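You operate a simulated robot arm through the tools that you are given. There is no shell and no other tool.

The job below is to be done with a simulated robot arm. You get a single attempt, and the scene is never put back.

## Task
Take the 220 mm bracket off the grey plate and stand it in the gap of the row.
Fine: loosen both star knobs and draw both cleats back first. Set down upright: what you pick out.

The check looks at the end state, three seconds after you hand in, the way a careful person would. Anything else that was tipped, shoved, dropped, spilled or broken makes it a failure.

## Robot
A 7-joint arm with a fingered hand, fixed in place. Base frame: the origin is on the floor under the middle of its stand, x ahead of it, y to its left, z up; the work surface is at about z = 760. Readings come in mm, degrees, newtons and seconds.
With the tool pointing down near the work surface it reaches from about 300 to 700 mm from the base axis. Its first joint turns from -69.0 to 172.0 degrees. Payload 3.4 kg.
The TCP is the grasp point between the finger pads, 25 mm short of the fingertips. In the tool frame z runs along the fingers and y along their closing line. The gripper opens to 88 mm; its body begins 29 mm behind the TCP. The gripper is a hand of 5 fingers: y runs from the thumb to the fingers, the wrist lies at [-13, -97, -162] in the tool frame.
Orientation is that of the tool frame in the base frame, as a unit quaternion [w, x, y, z]. With the fingers straight down and the wrist toward the robot, the tool's x, y and z point along [0, 1, 0], [1, 0, 0] and [0, 0, -1] of the base frame.

## Interface
- The arm moves only by the tool send_rows. Its argument "motion" is a list of rows, each an object (a shift or turn left out is 0) with "offset": the shift along the tool's x, y, z in mm, a list of three; "dr": the turn, a rotation vector about the tool's x, y, z in degrees, a list of three. In form: [{"offset": [dx, dy, dz], "dr": [ax, ay, az]}, ...]. A call has 1 to 20 rows; each row shifts and turns the commanded pose from where the row before left it, along the tool's axes as they then stand. A row lasts 0.2 s, in which the tool goes at most 50 mm and 8.6 degrees; a call with a longer step from one row to the next is refused whole. A pose out of reach is approached as far as the arm can. The call stops where the force on the tool passes 40 N (or 10 N more than at its start, if that is more) or the arm is blocked; 0.2 s more then pass. In this call time passes only in rows, and 0.2 s behind the last. The reply holds the time, the measured pose of the TCP, the force on the tool along the base axes, the opening and the grip force, in the units named above and with some noise, with the torque about the TCP (base axes, N m) and any sound that the robot's microphone picked up, and new pictures: "show" is both (left out), scene, wrist or none.
- Cameras (640 x 400 px; columns grow to the right, rows downward): "scene" is fixed at [52, -649.3, 1339.5]; the picture's right is [0.75, -0.66, 0.00], its down [-0.48, -0.54, -0.69] and it looks along [0.46, 0.52, -0.72] (base axes); focal length 250 px, centre (320, 200). "wrist" rides on the gripper at [59, -79, -105] in the tool frame; the picture's right is [-0.73, 0.32, -0.61], its down [-0.62, -0.68, 0.38] and it looks along [-0.29, 0.66, 0.70] (tool axes); focal length 234 px, centre (320, 200). There is no depth. A picture from a camera that has moved, and an enlarged one, comes with that camera's place and axes in the base frame and with its lens.
- move_column(by): slides the trunk up (or, below 0, down) by that many mm; the arm rides with it, the base frame stays. It gives what a move gives, with no picture.
- finger_targets(index, middle, ring, little, thumb_bend, thumb_turn): sets how far each is bent, from 0 (flat) to 1 (curled in); at 0.3 the hand is open as for a grip, at 0.7 the pads meet at the TCP. One left out holds its place. A second passes; each finger stops where it meets its share of the squeeze, and holds until it gets a number again. It is the only way to open and close the hand. It gives what a move gives, with no picture; readings hold the bend of each and the force on index, middle, ring, little, thumb and palm. thumb_turn goes from beside the hand (0) to across from the fingers (1), as for a grip.
- inspect(camera, box): a new picture of the part [left, top, right, bottom] of that camera's present view, enlarged. The clock stands still meanwhile.
- hand_in(): hands the job in; it is judged then, once.

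Nothing tells you positions but the pictures and the camera data. Unless the task says otherwise, let go and move clear before handing in.

The tools are called after "Call:" as a command line: name --argument value ..., lists and objects as JSON in quotes. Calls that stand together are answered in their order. send_rows: Moves the arm, as the interface text tells. Its arguments: {"type":"object","properties":{"motion":{"type":"array","items":{"type":"object","properties":{"offset":{"type":"array","items":{"type":"number"}},"dr":{"type":"array","items":{"type":"number"}}}}},"show":{"type":"string","enum":["both","scene","wrist","none"]}},"required":["motion"]} The other tools are called the same way: move_column (by) moves the trunk up or down; finger_targets (index, middle, ring, little, thumb_bend, thumb_turn) moves the fingers one by one; inspect (camera, box) takes an enlarged picture of a part of a camera's view; hand_in () hands the job in.

At the start:

```text
time_s: 0.0
tcp_pos: [405.1, -369.0, 1116.5]
tool_rot: [0.0, 0.707, 0.707, 0.0]
wrist_force: [-0.7, -0.3, 0.5]
ft_torque: [-0.02, -0.01, -0.01]
opening: 87.6
grip_force: 0.0
shape: jaw
bend: [0.3, 0.3, 0.3, 0.3, 0.3, 0.98]
finger forces: [0.0, 0.1, 0.0, 0.0, 0.0, 0.0]
trunk travel left (down, up): [-600.0, 340.0]
```

scene: 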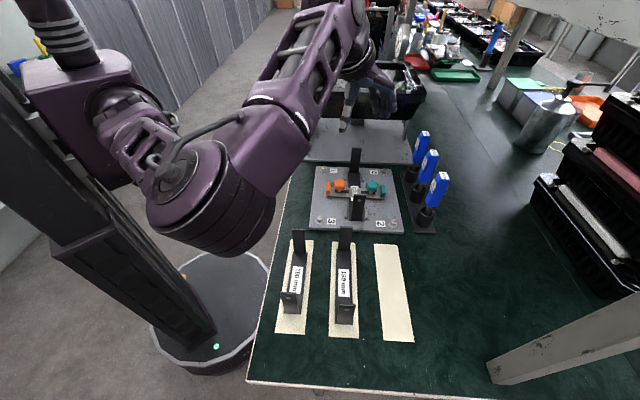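
wrist: 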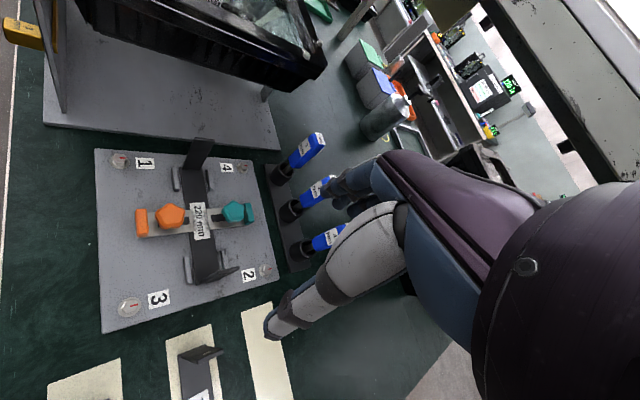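

I see a grey plate with a dark bracket held by an orange and a teal star knob with cleats, and a row of three cream pads below it, two of them with brackets and the rightmost empty. I'll enlarge the views before I move anything.

Call:
inspect --camera "scene" --box '[290, 130, 450, 240]'

Call:
inspect --camera "scene" --box '[250, 220, 450, 350]'

Call:
inspect --camera "wrist" --box '[80, 130, 300, 340]'

```text
3.64 times, centred on (370, 185) of scene
camera zoom: at [52.0, -649.3, 1339.5], right [0.75, -0.66, 0.0], down [-0.48, -0.54, -0.69], along [0.46, 0.52, -0.72], focal length 910 px, centre (138, 254)
```

zoom: 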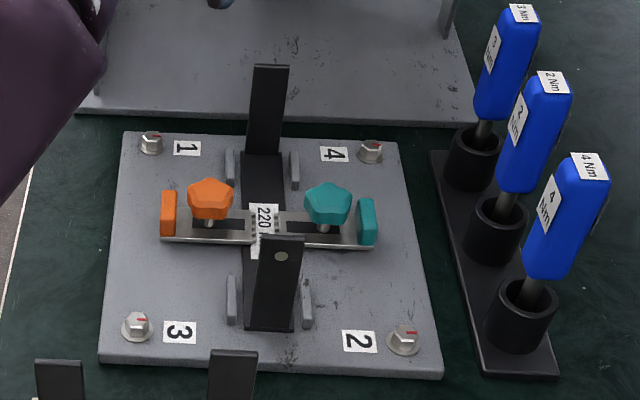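

```text
3.08 times, centred on (350, 285) of scene
camera zoom: at [52.0, -649.3, 1339.5], right [0.75, -0.66, 0.0], down [-0.48, -0.54, -0.69], along [0.46, 0.52, -0.72], focal length 770 px, centre (228, -62)
```

zoom: 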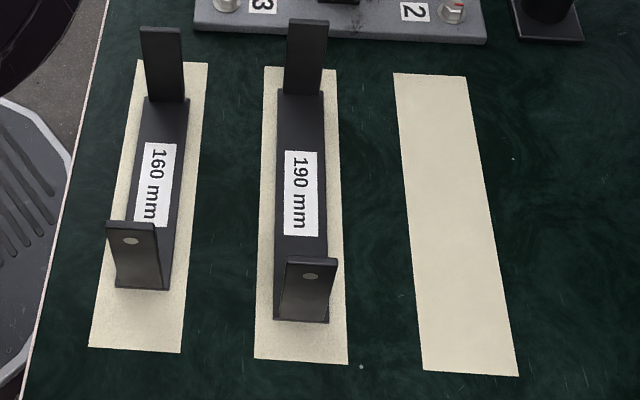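

```text
1.90 times, centred on (190, 235) of wrist
camera zoom: at [326.9, -309.6, 1221.4], right [0.32, -0.73, 0.61], down [-0.68, -0.62, -0.38], along [0.66, -0.29, -0.7], focal length 446 px, centre (568, 133)
```

zoom: 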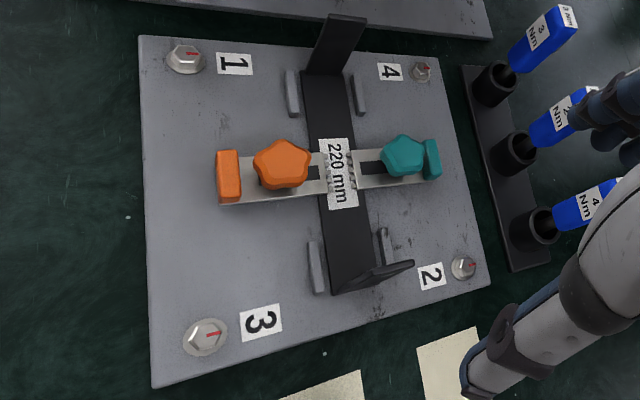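

The plate sits rotated about 45°, centred near (506, -300). The orange knob is near (478, -258) and the teal one near (546, -331), and the empty pad is centred near (359, -561). I'll enlarge further for detail on the cleats, knobs and hand.

Call:
inspect --camera "scene" --box '[325, 170, 395, 214]'

Call:
inspect --camera "wrist" --box '[130, 190, 260, 271]'

Call:
inspect --camera "wrist" --box '[240, 120, 640, 370]'

Call:
inspect --camera "scene" --box '[300, 20, 460, 140]'

```text
9.09 times, centred on (360, 192) of scene
camera zoom: at [52.0, -649.3, 1339.5], right [0.75, -0.66, 0.0], down [-0.48, -0.54, -0.69], along [0.46, 0.52, -0.72], focal length 2274 px, centre (-44, 273)
```

zoom: 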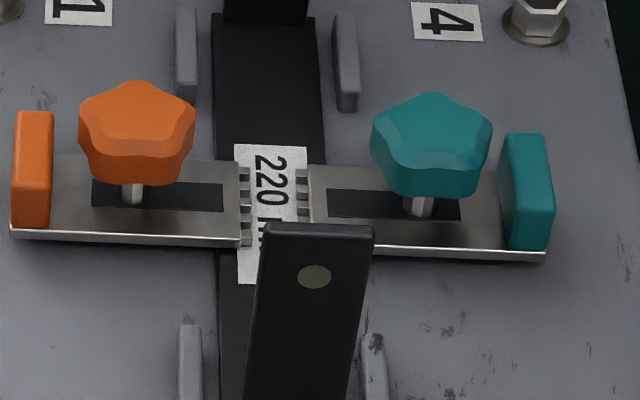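

```text
4.92 times, centred on (195, 230) of wrist
camera zoom: at [326.9, -309.6, 1221.4], right [0.32, -0.73, 0.61], down [-0.68, -0.62, -0.38], along [0.66, -0.29, -0.7], focal length 1153 px, centre (935, 50)
```

zoom: 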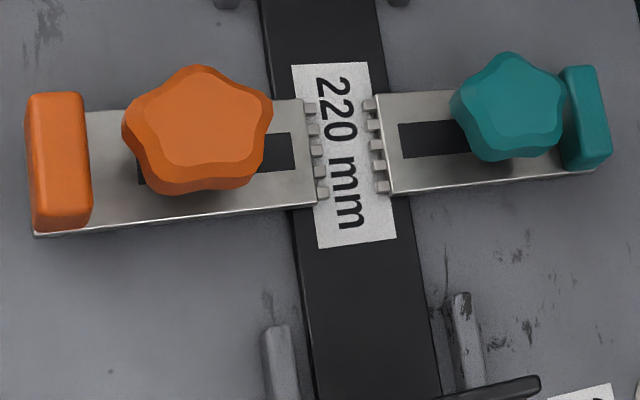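

```text
1.60 times, centred on (440, 245) of wrist
camera zoom: at [326.9, -309.6, 1221.4], right [0.32, -0.73, 0.61], down [-0.68, -0.62, -0.38], along [0.66, -0.29, -0.7], focal length 375 px, centre (128, 128)
```

zoom: 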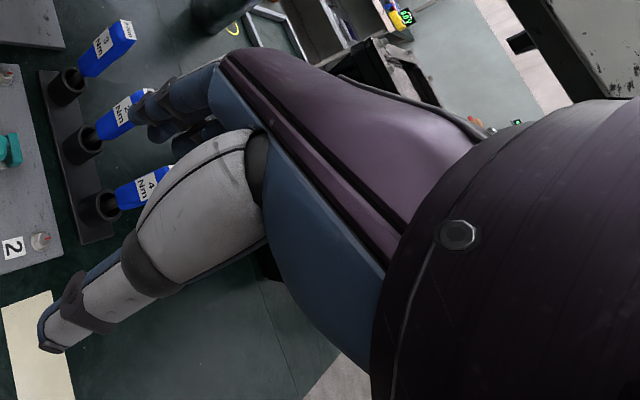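

```text
3.33 times, centred on (380, 80) of scene
camera zoom: at [52.0, -649.3, 1339.5], right [0.75, -0.66, 0.0], down [-0.48, -0.54, -0.69], along [0.46, 0.52, -0.72], focal length 834 px, centre (120, 600)
```

zoom: 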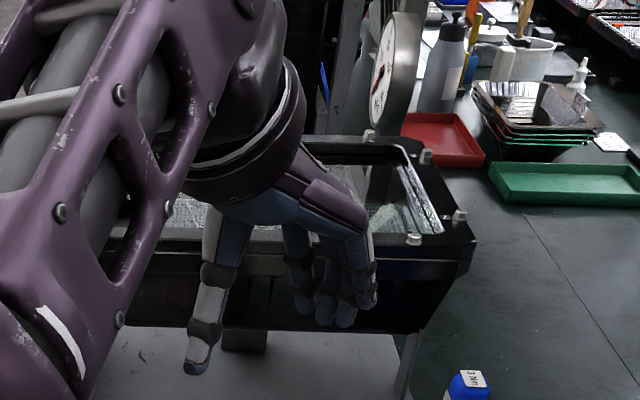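

The two views agree: orange knob near (478, -258, 810) and teal near (546, -331, 813), with slots that let each cleat slide outward about 30 mm. While the hand is still high and clear, I'll move single fingers to learn which is which.

Call:
finger_targets --ring 0 --little 0

Call:
inspect --camera "scene" --box '[320, 50, 420, 140]'

Call:
inspect --camera "wrist" --box '[240, 120, 480, 350]'

```text
time_s: 1.0
tcp_pos: [405.3, -368.0, 1117.2]
tool_rot: [0.001, 0.707, 0.707, 0.0]
wrist_force: [-0.2, 0.2, -0.2]
ft_torque: [-0.02, -0.02, 0.02]
opening: 84.5
grip_force: 0.0
shape: fingers
bend: [0.3, 0.3, 0.0, 0.0, 0.3, 0.98]
finger forces: [0.1, 0.0, 0.1, 0.0, 0.1, 0.0]
trunk travel left (down, up): [-600.0, 340.0]
```

```text
4.44 times, centred on (370, 95) of scene
camera zoom: at [52.0, -649.3, 1339.5], right [0.75, -0.66, 0.0], down [-0.48, -0.54, -0.69], along [0.46, 0.52, -0.72], focal length 1112 px, centre (98, 667)
```

zoom: 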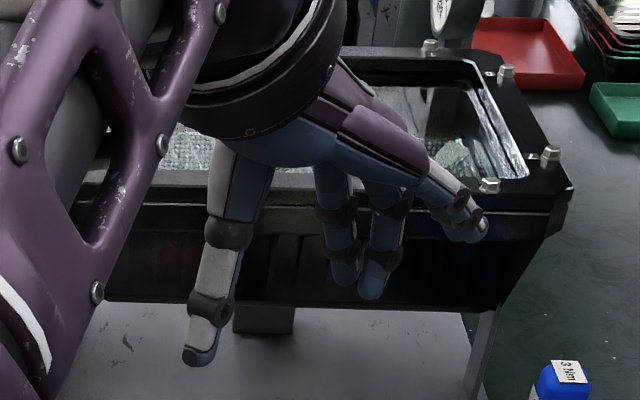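

```text
1.74 times, centred on (360, 235) of wrist
camera zoom: at [326.9, -309.6, 1221.4], right [0.32, -0.73, 0.61], down [-0.68, -0.62, -0.38], along [0.66, -0.29, -0.7], focal length 407 px, centre (250, 139)
```

zoom: 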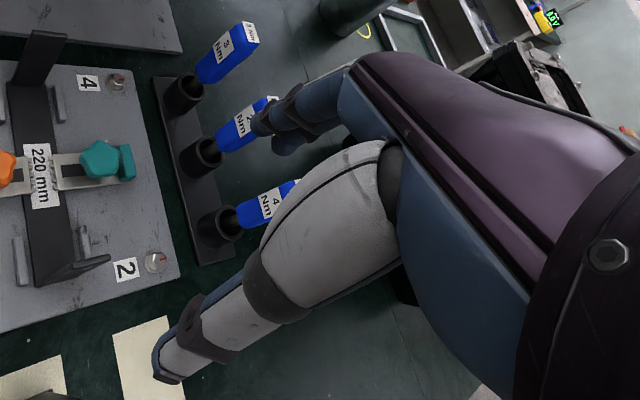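

Index and middle are on the tool +x side, and ring and little lift clear when flat. Next I'll close thumb, index and middle in the air to see where the pads meet.

Call:
finger_targets --index 0.65 --middle 0.65 --thumb_bend 0.65

Call:
inspect --camera "scene" --box '[320, 50, 420, 140]'

Call:
inspect --camera "wrist" --box '[240, 120, 480, 350]'

```text
time_s: 2.0
tcp_pos: [404.9, -367.4, 1117.1]
tool_rot: [0.001, 0.707, 0.707, 0.0]
wrist_force: [0.6, 0.7, -0.3]
ft_torque: [0.0, -0.03, 0.01]
opening: 9.4
grip_force: 0.0
shape: fingers
bend: [0.65, 0.65, 0.0, 0.0, 0.65, 0.98]
finger forces: [0.0, 0.0, 0.1, 0.1, 0.1, 0.0]
trunk travel left (down, up): [-600.0, 340.0]
```

```text
4.44 times, centred on (370, 95) of scene
camera zoom: at [52.0, -649.3, 1339.5], right [0.75, -0.66, 0.0], down [-0.48, -0.54, -0.69], along [0.46, 0.52, -0.72], focal length 1112 px, centre (98, 667)
```

zoom: 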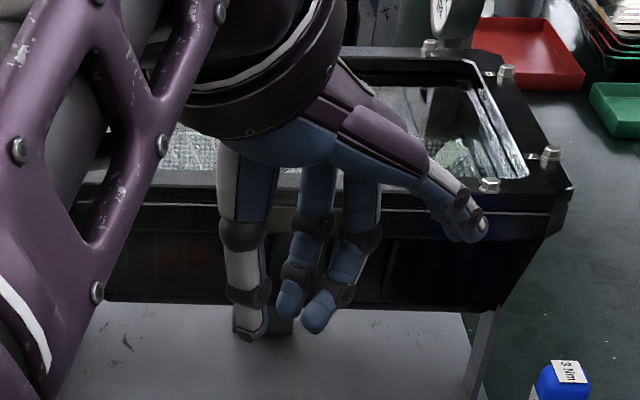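

```text
1.74 times, centred on (360, 235) of wrist
camera zoom: at [326.9, -309.6, 1221.4], right [0.32, -0.73, 0.61], down [-0.68, -0.62, -0.38], along [0.66, -0.29, -0.7], focal length 407 px, centre (250, 139)
```

zoom: 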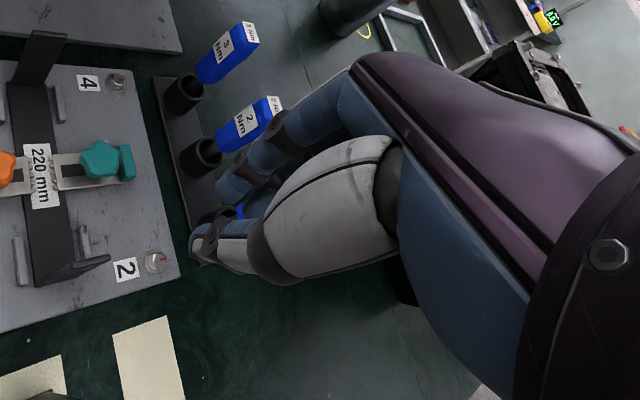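

Index sits near tool x=+10, middle near -8, and the thumb meets between them, so that's a good three-point pinch. I'll reopen the three, try curling ring and little out of the way, and travel above the orange knob at a safe height.

Call:
finger_targets --index 0.3 --middle 0.3 --thumb_bend 0.3 --ring 1.0 --little 1.0

Call:
inspect --camera "scene" --box '[320, 50, 420, 140]'

Call:
send_rows --motion '[{"offset": [18.3, 12.2, 25]}, {"offset": [18.3, 12.2, 25]}, {"offset": [18.3, 12.2, 25]}, {"offset": [18.3, 12.2, 25]}, {"offset": [18.3, 12.2, 25]}, {"offset": [18.3, 12.2, 25]}]'

```text
time_s: 3.0
tcp_pos: [405.5, -368.9, 1115.9]
tool_rot: [0.0, 0.707, 0.707, -0.001]
wrist_force: [-0.6, -0.3, 0.5]
ft_torque: [0.0, 0.03, -0.01]
opening: 84.3
grip_force: 0.0
shape: fingers
bend: [0.3, 0.3, 1.0, 1.0, 0.3, 0.98]
finger forces: [0.1, 0.0, 0.0, 0.1, 0.0, 0.0]
trunk travel left (down, up): [-600.0, 340.0]
```

```text
4.44 times, centred on (370, 95) of scene
camera zoom: at [52.0, -649.3, 1339.5], right [0.75, -0.66, 0.0], down [-0.48, -0.54, -0.69], along [0.46, 0.52, -0.72], focal length 1112 px, centre (98, 667)
```

zoom: 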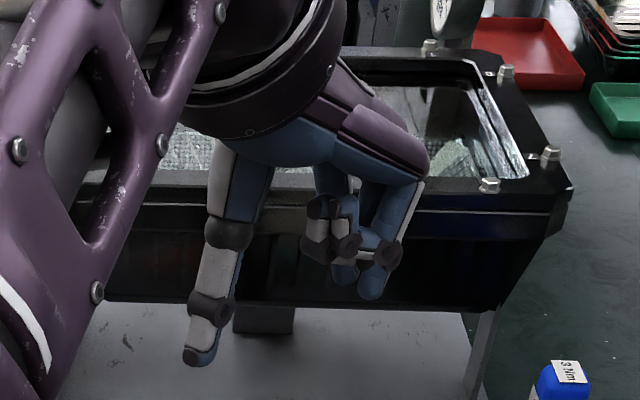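

```text
time_s: 4.4
tcp_pos: [478.8, -256.7, 965.1]
tool_rot: [-0.001, 0.707, 0.707, 0.0]
wrist_force: [0.0, -1.0, -0.3]
ft_torque: [0.01, 0.03, 0.0]
opening: 84.3
grip_force: 0.1
shape: fingers
bend: [0.3, 0.3, 1.0, 1.0, 0.3, 0.98]
finger forces: [0.0, 0.0, 0.0, 0.0, 0.0, 0.0]
trunk travel left (down, up): [-600.0, 340.0]
camera wrist: at [401.6, -197.9, 1070.5], right [0.32, -0.73, 0.61], down [-0.68, -0.62, -0.38], along [0.66, -0.29, -0.7], focal length 234 px, centre (320, 200)
```

scene: 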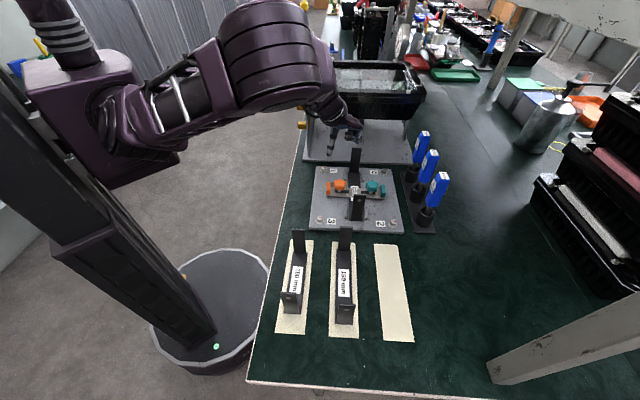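
wrist: 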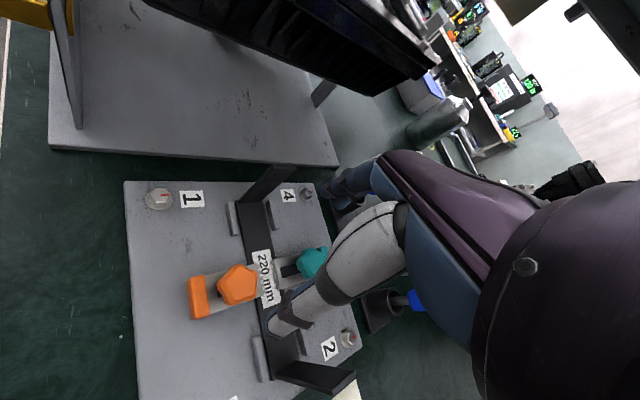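

The hand is above the orange knob with everything clear of it. I'll enlarge this closer wrist view to measure.

Call:
inspect --camera "wrist" --box '[180, 230, 340, 330]'

Call:
inspect --camera "wrist" --box '[110, 150, 370, 400]'

Call:
inspect --camera "scene" --box '[290, 80, 450, 200]'

```text
4.00 times, centred on (260, 280) of wrist
camera zoom: at [401.6, -197.9, 1070.5], right [0.32, -0.73, 0.61], down [-0.68, -0.62, -0.38], along [0.66, -0.29, -0.7], focal length 937 px, centre (560, -120)
```

zoom: 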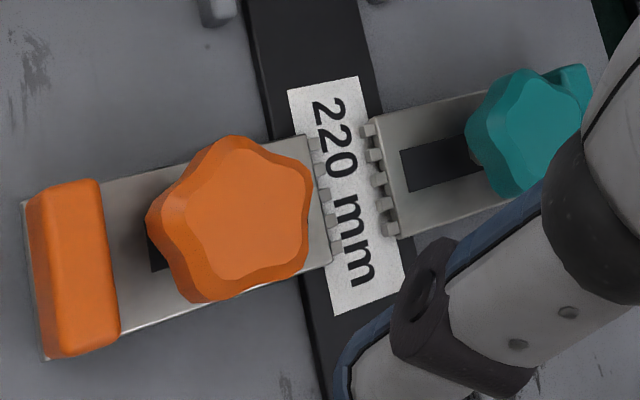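

```text
1.60 times, centred on (240, 275) of wrist
camera zoom: at [401.6, -197.9, 1070.5], right [0.32, -0.73, 0.61], down [-0.68, -0.62, -0.38], along [0.66, -0.29, -0.7], focal length 375 px, centre (448, 80)
```

zoom: 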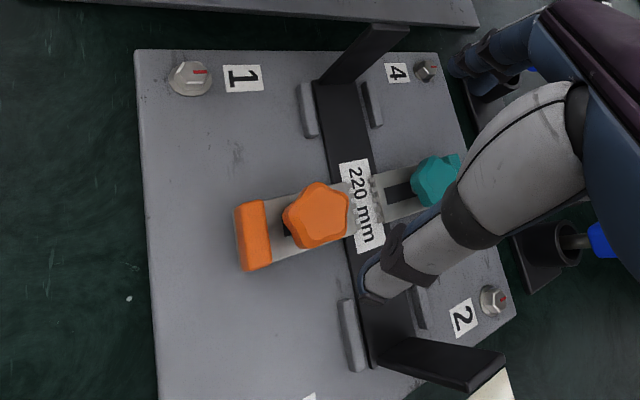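

```text
3.33 times, centred on (370, 140) of scene
camera zoom: at [52.0, -649.3, 1339.5], right [0.75, -0.66, 0.0], down [-0.48, -0.54, -0.69], along [0.46, 0.52, -0.72], focal length 834 px, centre (153, 400)
```

zoom: 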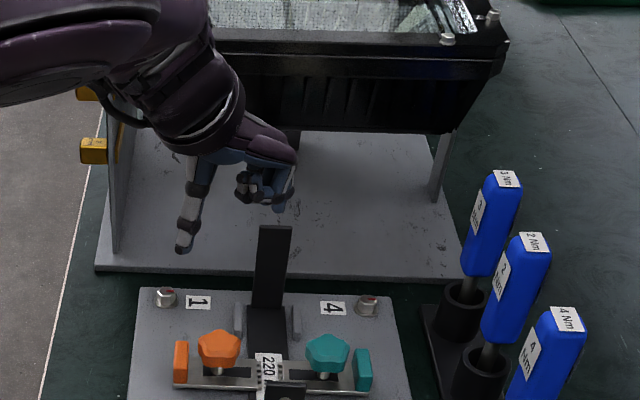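

The orange knob axis comes out at about (475, -262) with its top near z=826, and the teal at about (543, -331). Before touching anything I'll look closer at the bracket's section, the ribs and the flanges.

Call:
inspect --camera "scene" --box '[335, 180, 385, 218]'

Call:
inspect --camera "scene" --box '[325, 225, 375, 330]'

Call:
inspect --camera "wrist" --box '[220, 160, 300, 260]'

Call:
inspect --camera "wrist" --box '[230, 320, 370, 400]'

```text
10.53 times, centred on (360, 199) of scene
camera zoom: at [52.0, -649.3, 1339.5], right [0.75, -0.66, 0.0], down [-0.48, -0.54, -0.69], along [0.46, 0.52, -0.72], focal length 2633 px, centre (-101, 210)
```

zoom: 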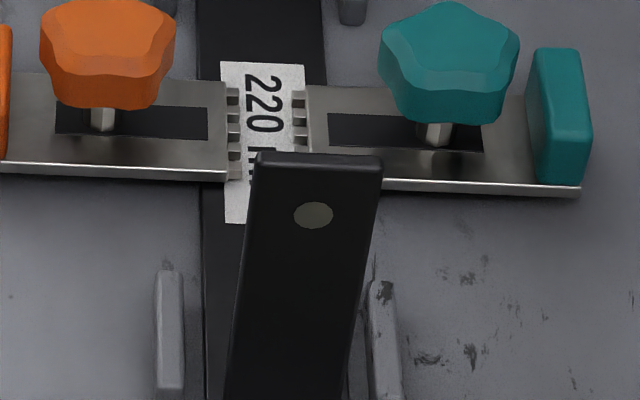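

```text
3.81 times, centred on (350, 278) of scene
camera zoom: at [52.0, -649.3, 1339.5], right [0.75, -0.66, 0.0], down [-0.48, -0.54, -0.69], along [0.46, 0.52, -0.72], focal length 953 px, centre (206, -95)
```

zoom: 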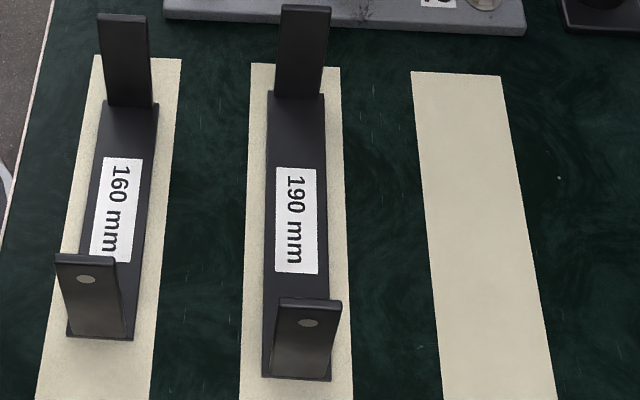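

```text
4.00 times, centred on (260, 210) of wrist
camera zoom: at [401.6, -197.9, 1070.5], right [0.32, -0.73, 0.61], down [-0.68, -0.62, -0.38], along [0.66, -0.29, -0.7], focal length 937 px, centre (560, 160)
```

zoom: 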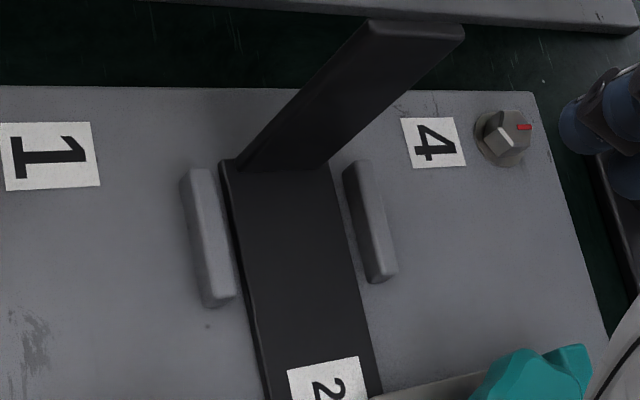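

```text
4.57 times, centred on (300, 360) of wrist
camera zoom: at [401.6, -197.9, 1070.5], right [0.32, -0.73, 0.61], down [-0.68, -0.62, -0.38], along [0.66, -0.29, -0.7], focal length 1070 px, centre (411, -531)
```

zoom: 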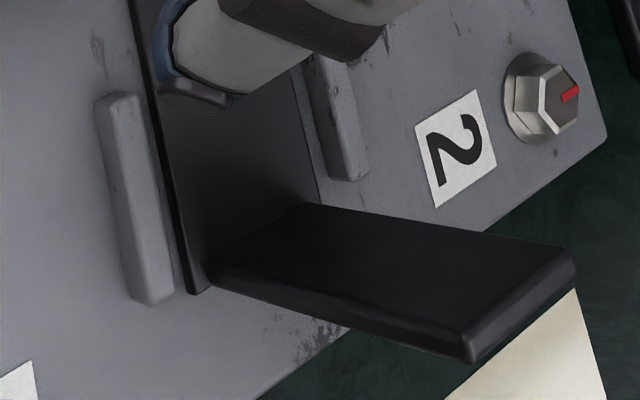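

The bracket is a thin base with two flanges about 95 mm tall at u=±108, held between four low ribs. I'll first rehearse the counter-clockwise twist in the air above the orange knob, to check that the arm can make that stroke.

Call:
send_rows --motion '[{"offset": [-5, -4, 10], "dr": [0, 0, -8]}, {"dr": [0, 0, -8]}, {"dr": [0, 0, -8]}, {"dr": [0, 0, -8]}, {"dr": [0, 0, -8]}, {"dr": [0, 0, -8]}, {"dr": [0, 0, -8]}, {"dr": [0, 0, -8]}, {"dr": [0, 0, -8]}, {"dr": [0, 0, -8]}, {"dr": [0, 0, -8]}, {"dr": [0, 0, -8]}]'

```text
time_s: 7.0
tcp_pos: [414.5, -121.5, 924.0]
tool_rot: [0.0, 0.27, 0.963, 0.003]
wrist_force: [-0.1, -0.7, 0.6]
ft_torque: [0.0, 0.01, -0.02]
opening: 84.4
grip_force: 0.0
shape: fingers
bend: [0.3, 0.3, 1.0, 1.0, 0.3, 0.98]
finger forces: [0.0, 0.0, 0.0, 0.0, 0.0, 0.1]
out of reach, approached as far as the arm can: row 4, 5, 6, 7, 8, 9, 10, 11, 12
trunk travel left (down, up): [-600.0, 340.0]
camera wrist: at [323.5, -159.0, 1029.0], right [0.79, -0.1, 0.61], down [0.18, -0.9, -0.39], along [0.59, 0.41, -0.69], focal length 234 px, centre (320, 200)
```

scene: 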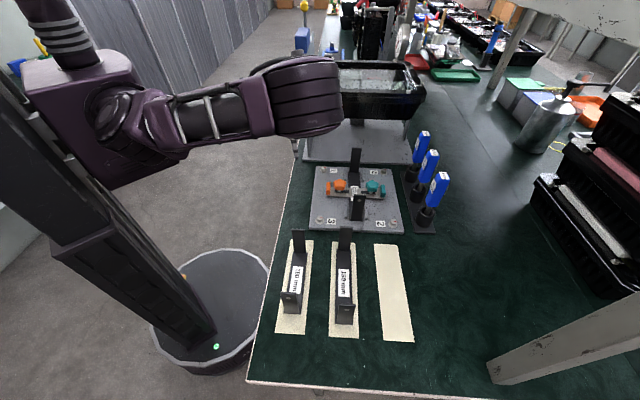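
wrist: 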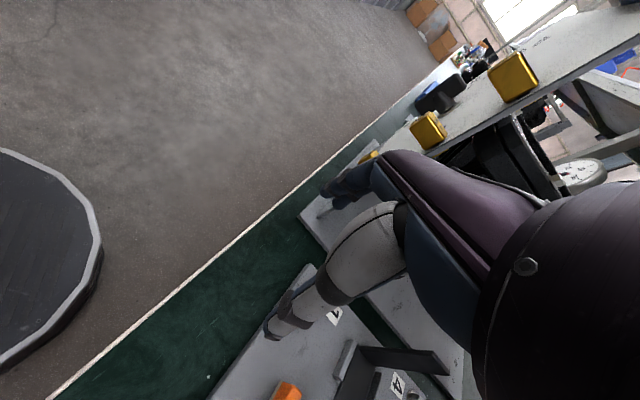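

Turning counter-clockwise past roughly +30° hits a joint limit, and the hand drifted toward the robot but stayed clear of everything. I'll rotate back and probe how far the clockwise side goes.

Call:
send_rows --motion '[{"dr": [0, 0, 8]}, {"dr": [0, 0, 8]}, {"dr": [0, 0, 8]}, {"dr": [0, 0, 8]}, {"dr": [0, 0, 8]}, {"dr": [0, 0, 8]}, {"dr": [0, 0, 8]}, {"dr": [0, 0, 8]}, {"dr": [0, 0, 8]}, {"dr": [0, 0, 8]}]' --show "none"

```text
time_s: 9.2
tcp_pos: [415.2, -120.2, 924.8]
tool_rot: [0.0, 0.826, 0.564, 0.002]
wrist_force: [0.1, -0.5, 0.1]
ft_torque: [0.02, -0.01, 0.02]
opening: 84.6
grip_force: 0.1
shape: fingers
bend: [0.3, 0.3, 1.0, 1.0, 0.3, 0.98]
finger forces: [0.1, 0.0, 0.0, 0.0, 0.0, 0.2]
trunk travel left (down, up): [-600.0, 340.0]
```

Poses restart from where the arm actually is. I'll go back above the orange knob and probe the clockwise range, staying high.

Call:
send_rows --motion '[{"offset": [-27.6, 26.9, -7.5]}, {"offset": [-27.6, 26.9, -7.5]}, {"offset": [-27.6, 26.9, -7.5]}, {"offset": [-27.6, 26.9, -7.5]}, {"dr": [0, 0, 8]}, {"dr": [0, 0, 8]}, {"dr": [0, 0, 8]}, {"dr": [0, 0, 8]}, {"dr": [0, 0, 8]}, {"dr": [0, 0, 8]}, {"dr": [0, 0, 8]}, {"dr": [0, 0, 8]}]'

```text
time_s: 11.8
tcp_pos: [472.0, -267.0, 952.4]
tool_rot: [-0.004, 0.999, 0.042, 0.002]
wrist_force: [1.0, -0.7, 0.5]
ft_torque: [-0.01, 0.01, 0.02]
opening: 84.6
grip_force: 0.0
shape: fingers
bend: [0.3, 0.3, 1.0, 1.0, 0.3, 0.98]
finger forces: [0.0, 0.1, 0.0, 0.0, 0.0, 0.1]
out of reach, approached as far as the arm can: row 12
trunk travel left (down, up): [-600.0, 340.0]
camera wrist: at [524.9, -184.7, 1058.4], right [-0.7, -0.39, 0.6], down [-0.68, 0.63, -0.38], along [-0.23, -0.67, -0.7], focal length 234 px, centre (320, 200)
```

scene: 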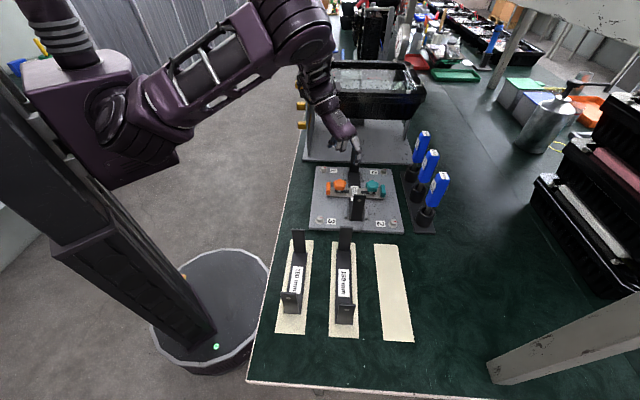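
wrist: 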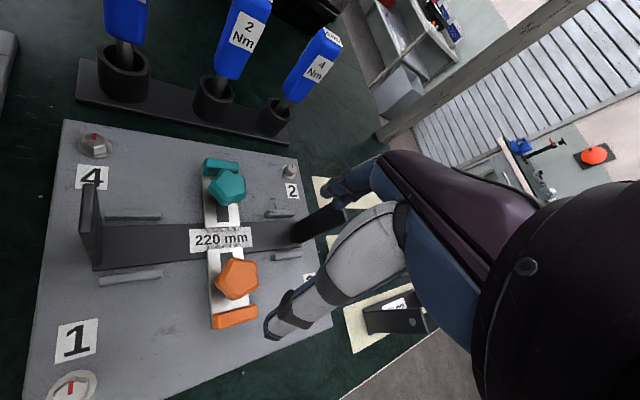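

The usable yaw at the orange knob runs from about -82° to +28°, roughly a 110° counter-clockwise stroke per grip. This view is also good for measuring heights, so I'll enlarge it.

Call:
inspect --camera "wrist" --box '[180, 140, 300, 340]'

Call:
inspect --camera "wrist" --box '[60, 150, 360, 338]'

Call:
inspect --camera "wrist" --box '[190, 240, 270, 340]'

```text
2.00 times, centred on (240, 240) of wrist
camera zoom: at [524.9, -184.7, 1058.4], right [-0.7, -0.39, 0.6], down [-0.68, 0.63, -0.38], along [-0.23, -0.67, -0.7], focal length 468 px, centre (480, 120)
```

zoom: 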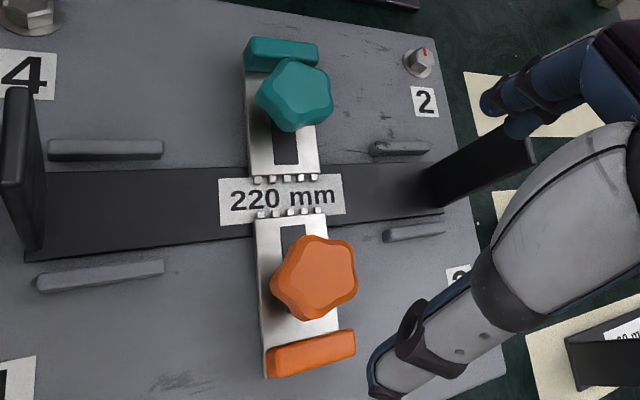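

```text
2.13 times, centred on (210, 244) of wrist
camera zoom: at [524.9, -184.7, 1058.4], right [-0.7, -0.39, 0.6], down [-0.68, 0.63, -0.38], along [-0.23, -0.67, -0.7], focal length 498 px, centre (554, 106)
```

zoom: 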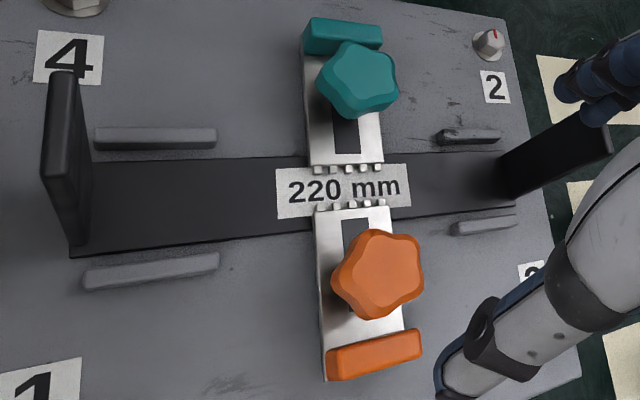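

```text
4.00 times, centred on (230, 290) of wrist
camera zoom: at [524.9, -184.7, 1058.4], right [-0.7, -0.39, 0.6], down [-0.68, 0.63, -0.38], along [-0.23, -0.67, -0.7], focal length 937 px, centre (680, -160)
```

zoom: 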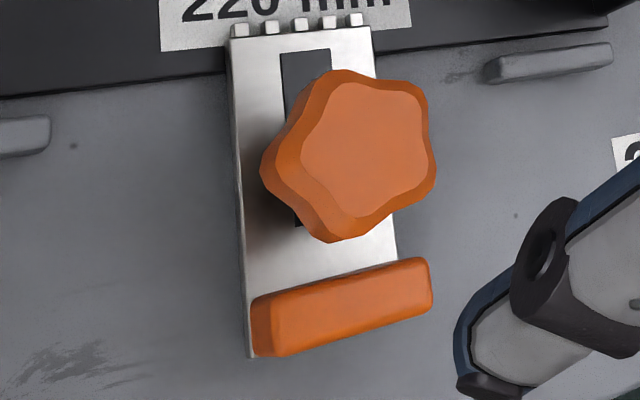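

A third view confirms it: orange knob axis (474.7, -261.6), top near z=825, and tab top near z=806. I'll part-close the three fingers, line up at yaw about -77° and come down part way, keeping the fingertips above the tab.

Call:
finger_targets --index 0.38 --middle 0.38 --thumb_bend 0.38

Call:
send_rows --motion '[{"dr": [0, 0, -8]}, {"offset": [3.9, -4.6, 10]}, {"offset": [0, 0, 30]}, {"offset": [0, 0, 30]}]'

```text
time_s: 12.8
tcp_pos: [471.8, -267.1, 953.4]
tool_rot: [-0.004, 0.999, 0.043, 0.002]
wrist_force: [0.0, 0.7, -0.5]
ft_torque: [-0.01, -0.01, 0.02]
opening: 68.1
grip_force: 0.1
shape: fingers
bend: [0.38, 0.38, 1.0, 1.0, 0.38, 0.98]
finger forces: [0.1, 0.0, 0.0, 0.0, 0.1, 0.1]
trunk travel left (down, up): [-600.0, 340.0]
```

```text
time_s: 13.8
tcp_pos: [475.9, -261.9, 881.9]
tool_rot: [-0.002, 0.994, 0.112, 0.001]
wrist_force: [-0.6, 0.3, -1.7]
ft_torque: [-0.02, -0.01, -0.04]
opening: 68.5
grip_force: 0.1
shape: fingers
bend: [0.38, 0.38, 1.0, 1.0, 0.38, 0.98]
finger forces: [0.0, 0.0, 0.0, 0.0, 0.0, 0.1]
trunk travel left (down, up): [-600.0, 340.0]
camera wrist: at [516.4, -172.0, 988.3], right [-0.64, -0.48, 0.6], down [-0.76, 0.53, -0.38], along [-0.14, -0.7, -0.7], focal length 234 px, centre (320, 200)
```

scene: 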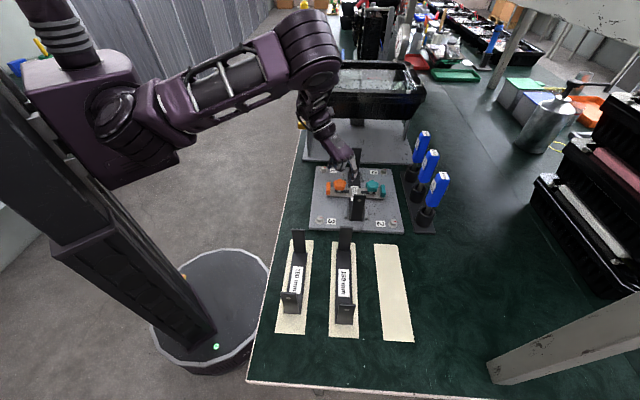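
wrist: 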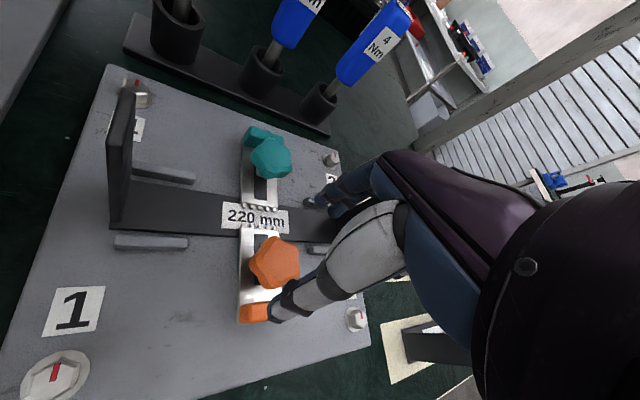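

Call:
inspect --camera "wrist" --box '[220, 180, 420, 330]'

Call:
inspect --camera "scene" --box '[300, 120, 400, 210]'

```text
2.67 times, centred on (320, 255) of wrist
camera zoom: at [516.4, -172.0, 988.3], right [-0.64, -0.48, 0.6], down [-0.76, 0.53, -0.38], along [-0.14, -0.7, -0.7], focal length 624 px, centre (320, 53)
```

zoom: 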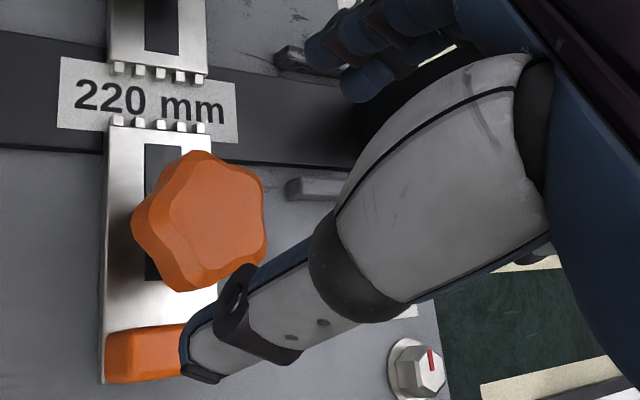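

```text
4.44 times, centred on (350, 165) of scene
camera zoom: at [52.0, -649.3, 1339.5], right [0.75, -0.66, 0.0], down [-0.48, -0.54, -0.69], along [0.46, 0.52, -0.72], focal length 1112 px, centre (187, 356)
```

zoom: 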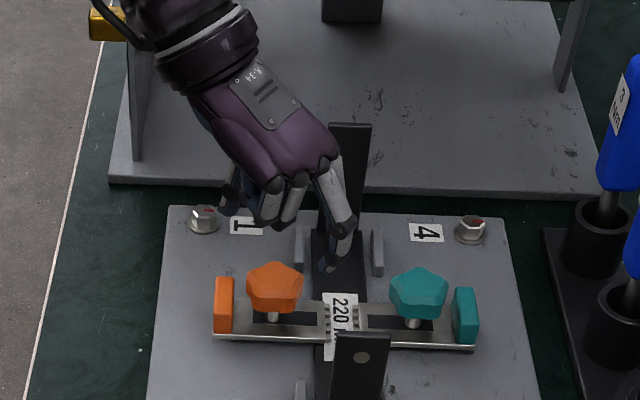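

The thumb tip is heading for the corner of the orange tab, so I'll narrow the opening to clear both the tab and the knob lobes. Then I'll lower further and look again.

Call:
finger_targets --index 0.44 --middle 0.44 --thumb_bend 0.45

Call:
send_rows --motion '[{"offset": [-0.8, 0, 12]}, {"offset": [0, 0, 12]}, {"offset": [0, 0, 8]}]'

Call:
inspect --camera "wrist" --box '[220, 180, 420, 330]'

Call:
inspect --camera "scene" --box '[320, 150, 390, 210]'

```text
time_s: 14.8
tcp_pos: [476.7, -260.5, 882.6]
tool_rot: [-0.002, 0.994, 0.112, 0.002]
wrist_force: [-0.2, -0.4, 0.2]
ft_torque: [0.0, -0.03, 0.01]
opening: 54.2
grip_force: 0.1
shape: fingers
bend: [0.44, 0.44, 1.0, 1.0, 0.45, 0.98]
finger forces: [0.1, 0.1, 0.1, 0.1, 0.1, 0.0]
trunk travel left (down, up): [-600.0, 340.0]
```

```text
time_s: 15.6
tcp_pos: [473.6, -263.5, 852.9]
tool_rot: [-0.003, 0.994, 0.112, 0.002]
wrist_force: [-0.4, 0.0, 0.1]
ft_torque: [0.01, 0.0, 0.0]
opening: 54.2
grip_force: 0.0
shape: fingers
bend: [0.44, 0.44, 1.0, 1.0, 0.45, 0.98]
finger forces: [0.0, 0.0, 0.1, 0.0, 0.0, 0.1]
trunk travel left (down, up): [-600.0, 340.0]
camera wrist: at [514.5, -173.0, 957.5], right [-0.64, -0.48, 0.6], down [-0.76, 0.53, -0.38], along [-0.13, -0.7, -0.7], focal length 234 px, centre (320, 200)
```

scene: 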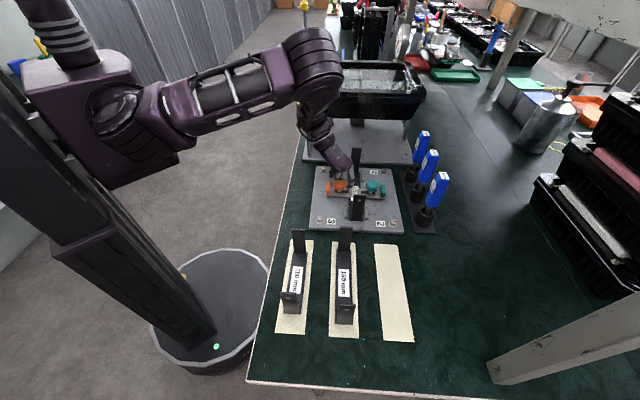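
wrist: 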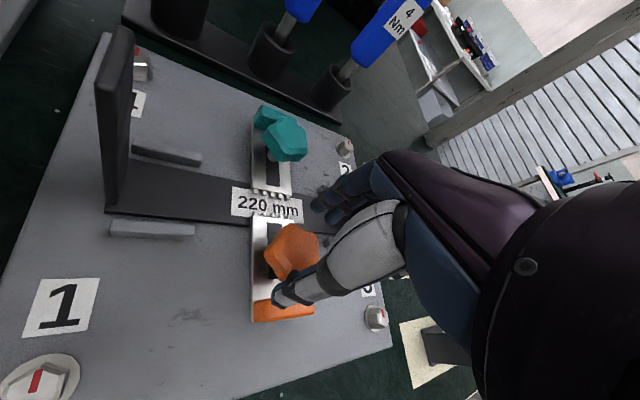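

```text
2.67 times, centred on (320, 255) of wrist
camera zoom: at [514.5, -173.0, 957.5], right [-0.64, -0.48, 0.6], down [-0.76, 0.53, -0.38], along [-0.13, -0.7, -0.7], focal length 624 px, centre (320, 53)
```

zoom: 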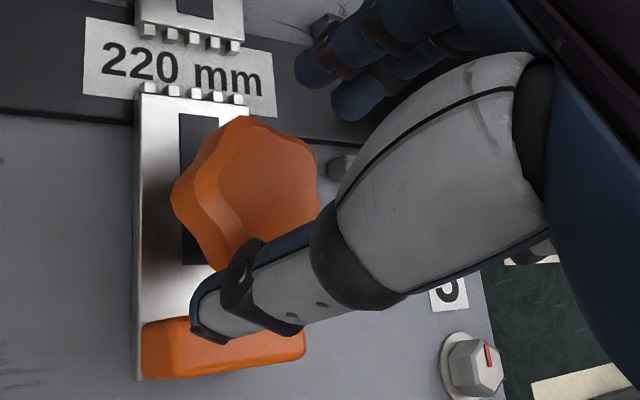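

```text
6.67 times, centred on (355, 180) of scene
camera zoom: at [52.0, -649.3, 1339.5], right [0.75, -0.66, 0.0], down [-0.48, -0.54, -0.69], along [0.46, 0.52, -0.72], focal length 1667 px, centre (87, 333)
```

zoom: 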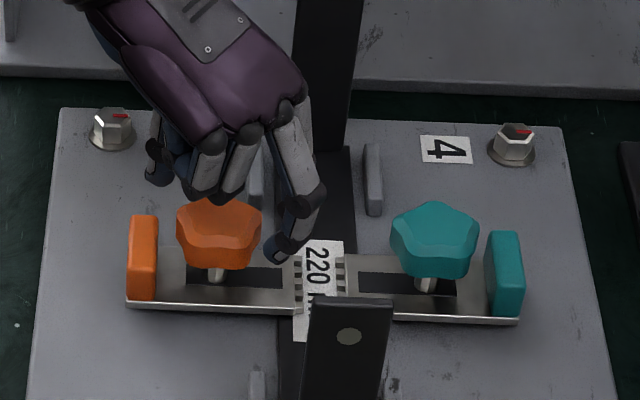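

Thumb and fingers straddle the orange knob at TCP z=853 with no contact. I'll come down the rest of the way to about z=834 and check.

Call:
send_rows --motion '[{"offset": [0.8, -0.8, 7]}, {"offset": [0, 0, 6]}, {"offset": [0, 0, 6]}]' --show "none"

Call:
inspect --camera "wrist" --box '[220, 180, 420, 330]'

Call:
inspect --camera "scene" --box '[320, 150, 390, 210]'

```text
time_s: 16.4
tcp_pos: [469.2, -269.8, 843.2]
tool_rot: [-0.003, 0.994, 0.112, 0.001]
wrist_force: [-0.3, 0.2, -0.2]
ft_torque: [-0.02, 0.0, -0.01]
opening: 54.0
grip_force: 0.0
shape: fingers
bend: [0.44, 0.44, 1.0, 1.0, 0.45, 0.98]
finger forces: [0.0, 0.0, 0.0, 0.0, 0.0, 0.1]
out of reach, approached as far as the arm can: row 1, 2, 3
trunk travel left (down, up): [-600.0, 340.0]
```

```text
2.67 times, centred on (320, 255) of wrist
camera zoom: at [509.0, -180.0, 948.9], right [-0.64, -0.48, 0.6], down [-0.76, 0.53, -0.38], along [-0.13, -0.7, -0.7], focal length 624 px, centre (320, 53)
```

zoom: 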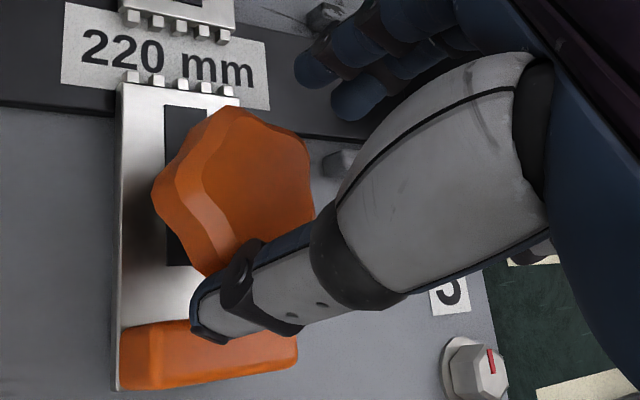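

```text
6.67 times, centred on (355, 180) of scene
camera zoom: at [52.0, -649.3, 1339.5], right [0.75, -0.66, 0.0], down [-0.48, -0.54, -0.69], along [0.46, 0.52, -0.72], focal length 1667 px, centre (87, 333)
```

zoom: 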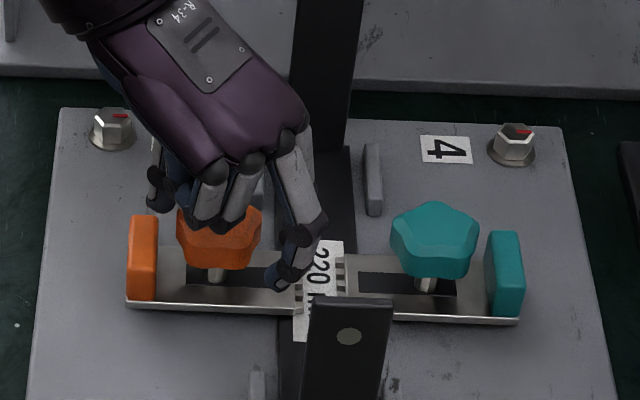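

The arm runs out of downward reach here, so I'll lift off, lower the trunk by 120 mm so it works from a better height, and come back.

Call:
send_rows --motion '[{"offset": [0, 0, -30]}, {"offset": [2.4, -2.2, -30]}, {"offset": [2.4, -2.2, -30]}, {"offset": [2.4, -2.3, -30]}, {"offset": [0, 0, -10]}]' --show "none"

Call:
move_column --by -120

```text
time_s: 17.6
tcp_pos: [474.7, -261.3, 973.8]
tool_rot: [-0.002, 0.994, 0.112, 0.001]
wrist_force: [0.5, 0.2, -0.2]
ft_torque: [0.02, -0.03, 0.04]
opening: 54.4
grip_force: 0.0
shape: fingers
bend: [0.44, 0.44, 1.0, 1.0, 0.45, 0.98]
finger forces: [0.0, 0.0, 0.0, 0.0, 0.0, 0.1]
trunk travel left (down, up): [-600.0, 340.0]
```

```text
time_s: 19.1
tcp_pos: [473.7, -260.5, 853.5]
tool_rot: [-0.002, 0.994, 0.112, 0.001]
wrist_force: [0.1, 0.5, 0.6]
ft_torque: [-0.02, 0.06, 0.03]
opening: 54.0
grip_force: 0.1
shape: fingers
bend: [0.44, 0.44, 1.0, 1.0, 0.45, 0.98]
finger forces: [0.0, 0.0, 0.0, 0.0, 0.0, 0.0]
trunk travel left (down, up): [-480.0, 460.0]
```

The trunk is lowered and the pose holds. I'll rehearse the twist just above the knob to see the usable yaw range at this height.

Call:
send_rows --motion '[{"offset": [1, -1, -17], "dr": [0, 0, -8]}, {"dr": [0, 0, -8]}, {"dr": [0, 0, -8]}, {"dr": [0, 0, -8]}, {"dr": [0, 0, -8]}, {"dr": [0, 0, -8]}, {"dr": [0, 0, -8]}, {"dr": [0, 0, -8]}, {"dr": [0, 0, -8]}, {"dr": [0, 0, -8]}, {"dr": [0, 0, -8]}, {"dr": [0, 0, -8]}]'

```text
time_s: 21.7
tcp_pos: [475.3, -260.6, 870.5]
tool_rot: [-0.002, 0.582, 0.813, 0.003]
wrist_force: [-0.2, -0.1, 0.3]
ft_torque: [-0.03, 0.01, -0.05]
opening: 54.2
grip_force: 0.0
shape: fingers
bend: [0.44, 0.44, 1.0, 1.0, 0.45, 0.98]
finger forces: [0.0, 0.0, 0.1, 0.0, 0.1, 0.1]
trunk travel left (down, up): [-480.0, 460.0]
camera wrist: at [382.1, -231.1, 975.3], right [0.54, -0.59, 0.61], down [-0.44, -0.81, -0.39], along [0.72, -0.06, -0.69], focal length 234 px, centre (320, 200)
```

scene: 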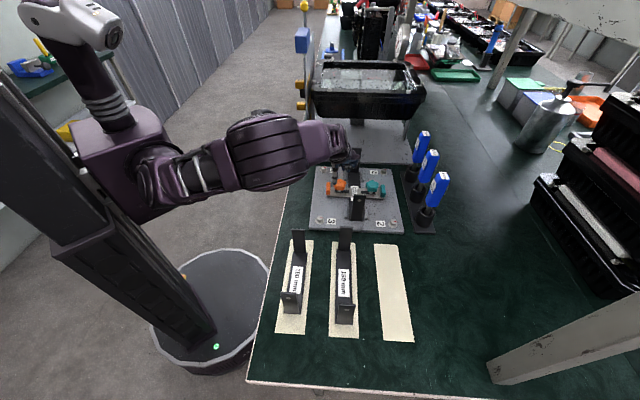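
wrist: 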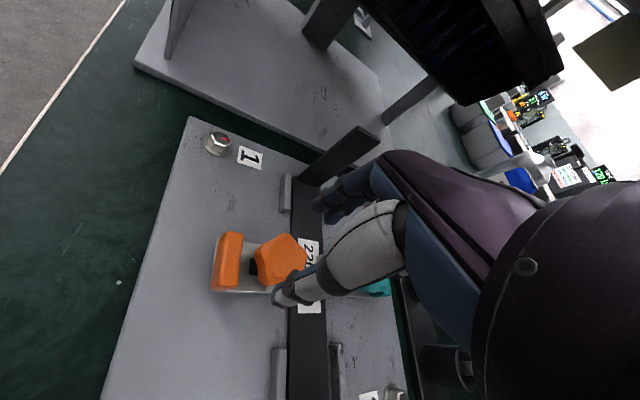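

The full stroke from -77° to +19° is reachable at this height. I'll rotate back to -77° and descend around the orange knob.

Call:
send_rows --motion '[{"dr": [0, 0, 8]}, {"dr": [0, 0, 8]}, {"dr": [0, 0, 8]}, {"dr": [0, 0, 8]}, {"dr": [0, 0, 8]}, {"dr": [0, 0, 8]}, {"dr": [0, 0, 8]}, {"dr": [0, 0, 8]}, {"dr": [0, 0, 8]}, {"dr": [0, 0, 8]}, {"dr": [0, 0, 8]}, {"dr": [0, 0, 8]}, {"offset": [-0.5, 0.7, 10]}, {"offset": [0, 0, 10]}, {"offset": [0, 0, 8]}, {"offset": [0, 0, 8]}]' --show "none"

Call:
inspect --camera "wrist" --box '[220, 180, 420, 330]'

Call:
inspect --camera "scene" --box '[320, 150, 390, 210]'

```text
time_s: 25.1
tcp_pos: [474.8, -260.9, 833.7]
tool_rot: [-0.002, 0.994, 0.112, 0.002]
wrist_force: [-0.1, 0.2, -0.6]
ft_torque: [-0.01, -0.01, -0.01]
opening: 54.3
grip_force: 0.1
shape: fingers
bend: [0.44, 0.44, 1.0, 1.0, 0.45, 0.98]
finger forces: [0.0, 0.0, 0.0, 0.0, 0.1, 0.0]
trunk travel left (down, up): [-480.0, 460.0]
```

```text
2.67 times, centred on (320, 255) of wrist
camera zoom: at [515.1, -171.7, 939.6], right [-0.64, -0.48, 0.6], down [-0.76, 0.53, -0.38], along [-0.14, -0.7, -0.7], focal length 624 px, centre (320, 53)
```

zoom: 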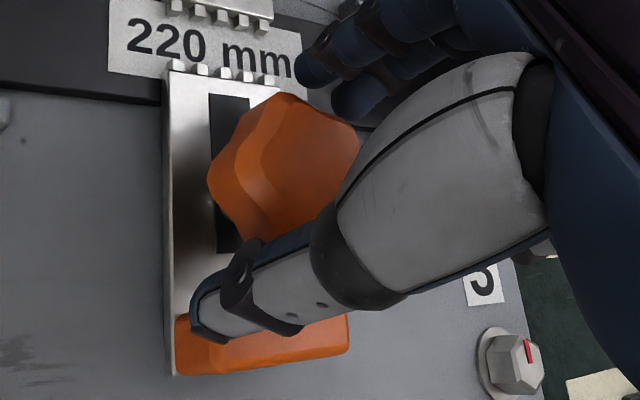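

```text
6.67 times, centred on (355, 180) of scene
camera zoom: at [52.0, -649.3, 1339.5], right [0.75, -0.66, 0.0], down [-0.48, -0.54, -0.69], along [0.46, 0.52, -0.72], focal length 1667 px, centre (87, 333)
```

zoom: 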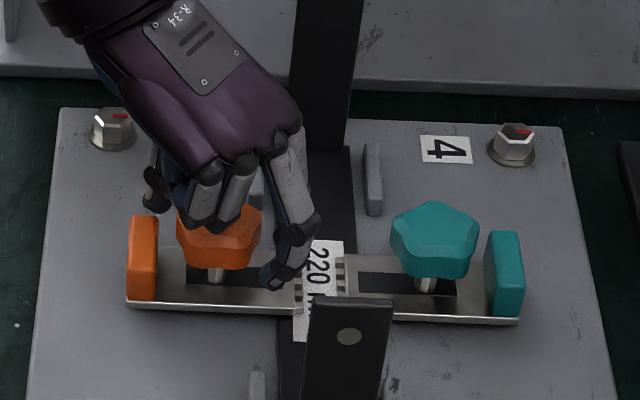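

The knob is centred between thumb and fingers, and the fingertips are around z=808, just above the tab. I'm closing on the orange knob now.

Call:
finger_targets --index 0.7 --middle 0.7 --thumb_bend 0.7

Call:
inspect --camera "wrist" --box '[220, 180, 420, 330]'

Call:
inspect --camera "scene" --box '[320, 150, 390, 210]'

```text
time_s: 26.1
tcp_pos: [474.9, -262.2, 834.4]
tool_rot: [-0.002, 0.994, 0.112, 0.002]
wrist_force: [0.9, -7.5, 2.8]
ft_torque: [-0.21, 0.0, 0.05]
opening: 27.6
grip_force: 11.9
shape: fingers
bend: [0.57, 0.6, 1.0, 1.0, 0.59, 0.97]
finger forces: [8.3, 7.8, 0.1, 0.0, 7.7, 0.1]
trunk travel left (down, up): [-480.0, 460.0]
```

```text
2.67 times, centred on (320, 255) of wrist
camera zoom: at [515.0, -173.2, 939.7], right [-0.64, -0.48, 0.6], down [-0.76, 0.53, -0.38], along [-0.14, -0.7, -0.7], focal length 624 px, centre (320, 53)
```

zoom: 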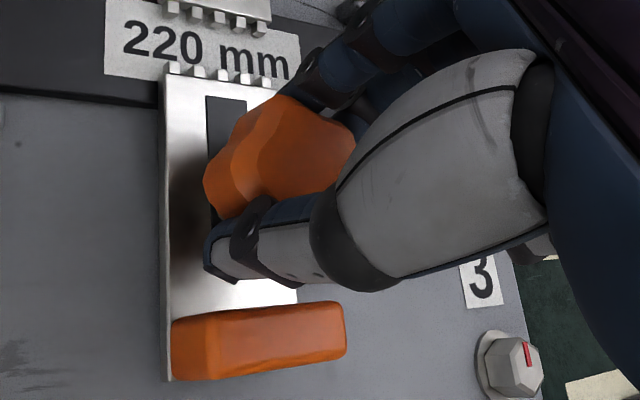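

```text
6.67 times, centred on (355, 180) of scene
camera zoom: at [52.0, -649.3, 1339.5], right [0.75, -0.66, 0.0], down [-0.48, -0.54, -0.69], along [0.46, 0.52, -0.72], focal length 1667 px, centre (87, 333)
```

zoom: 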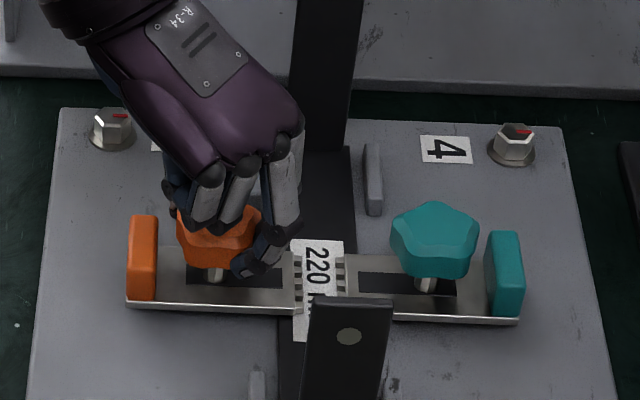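

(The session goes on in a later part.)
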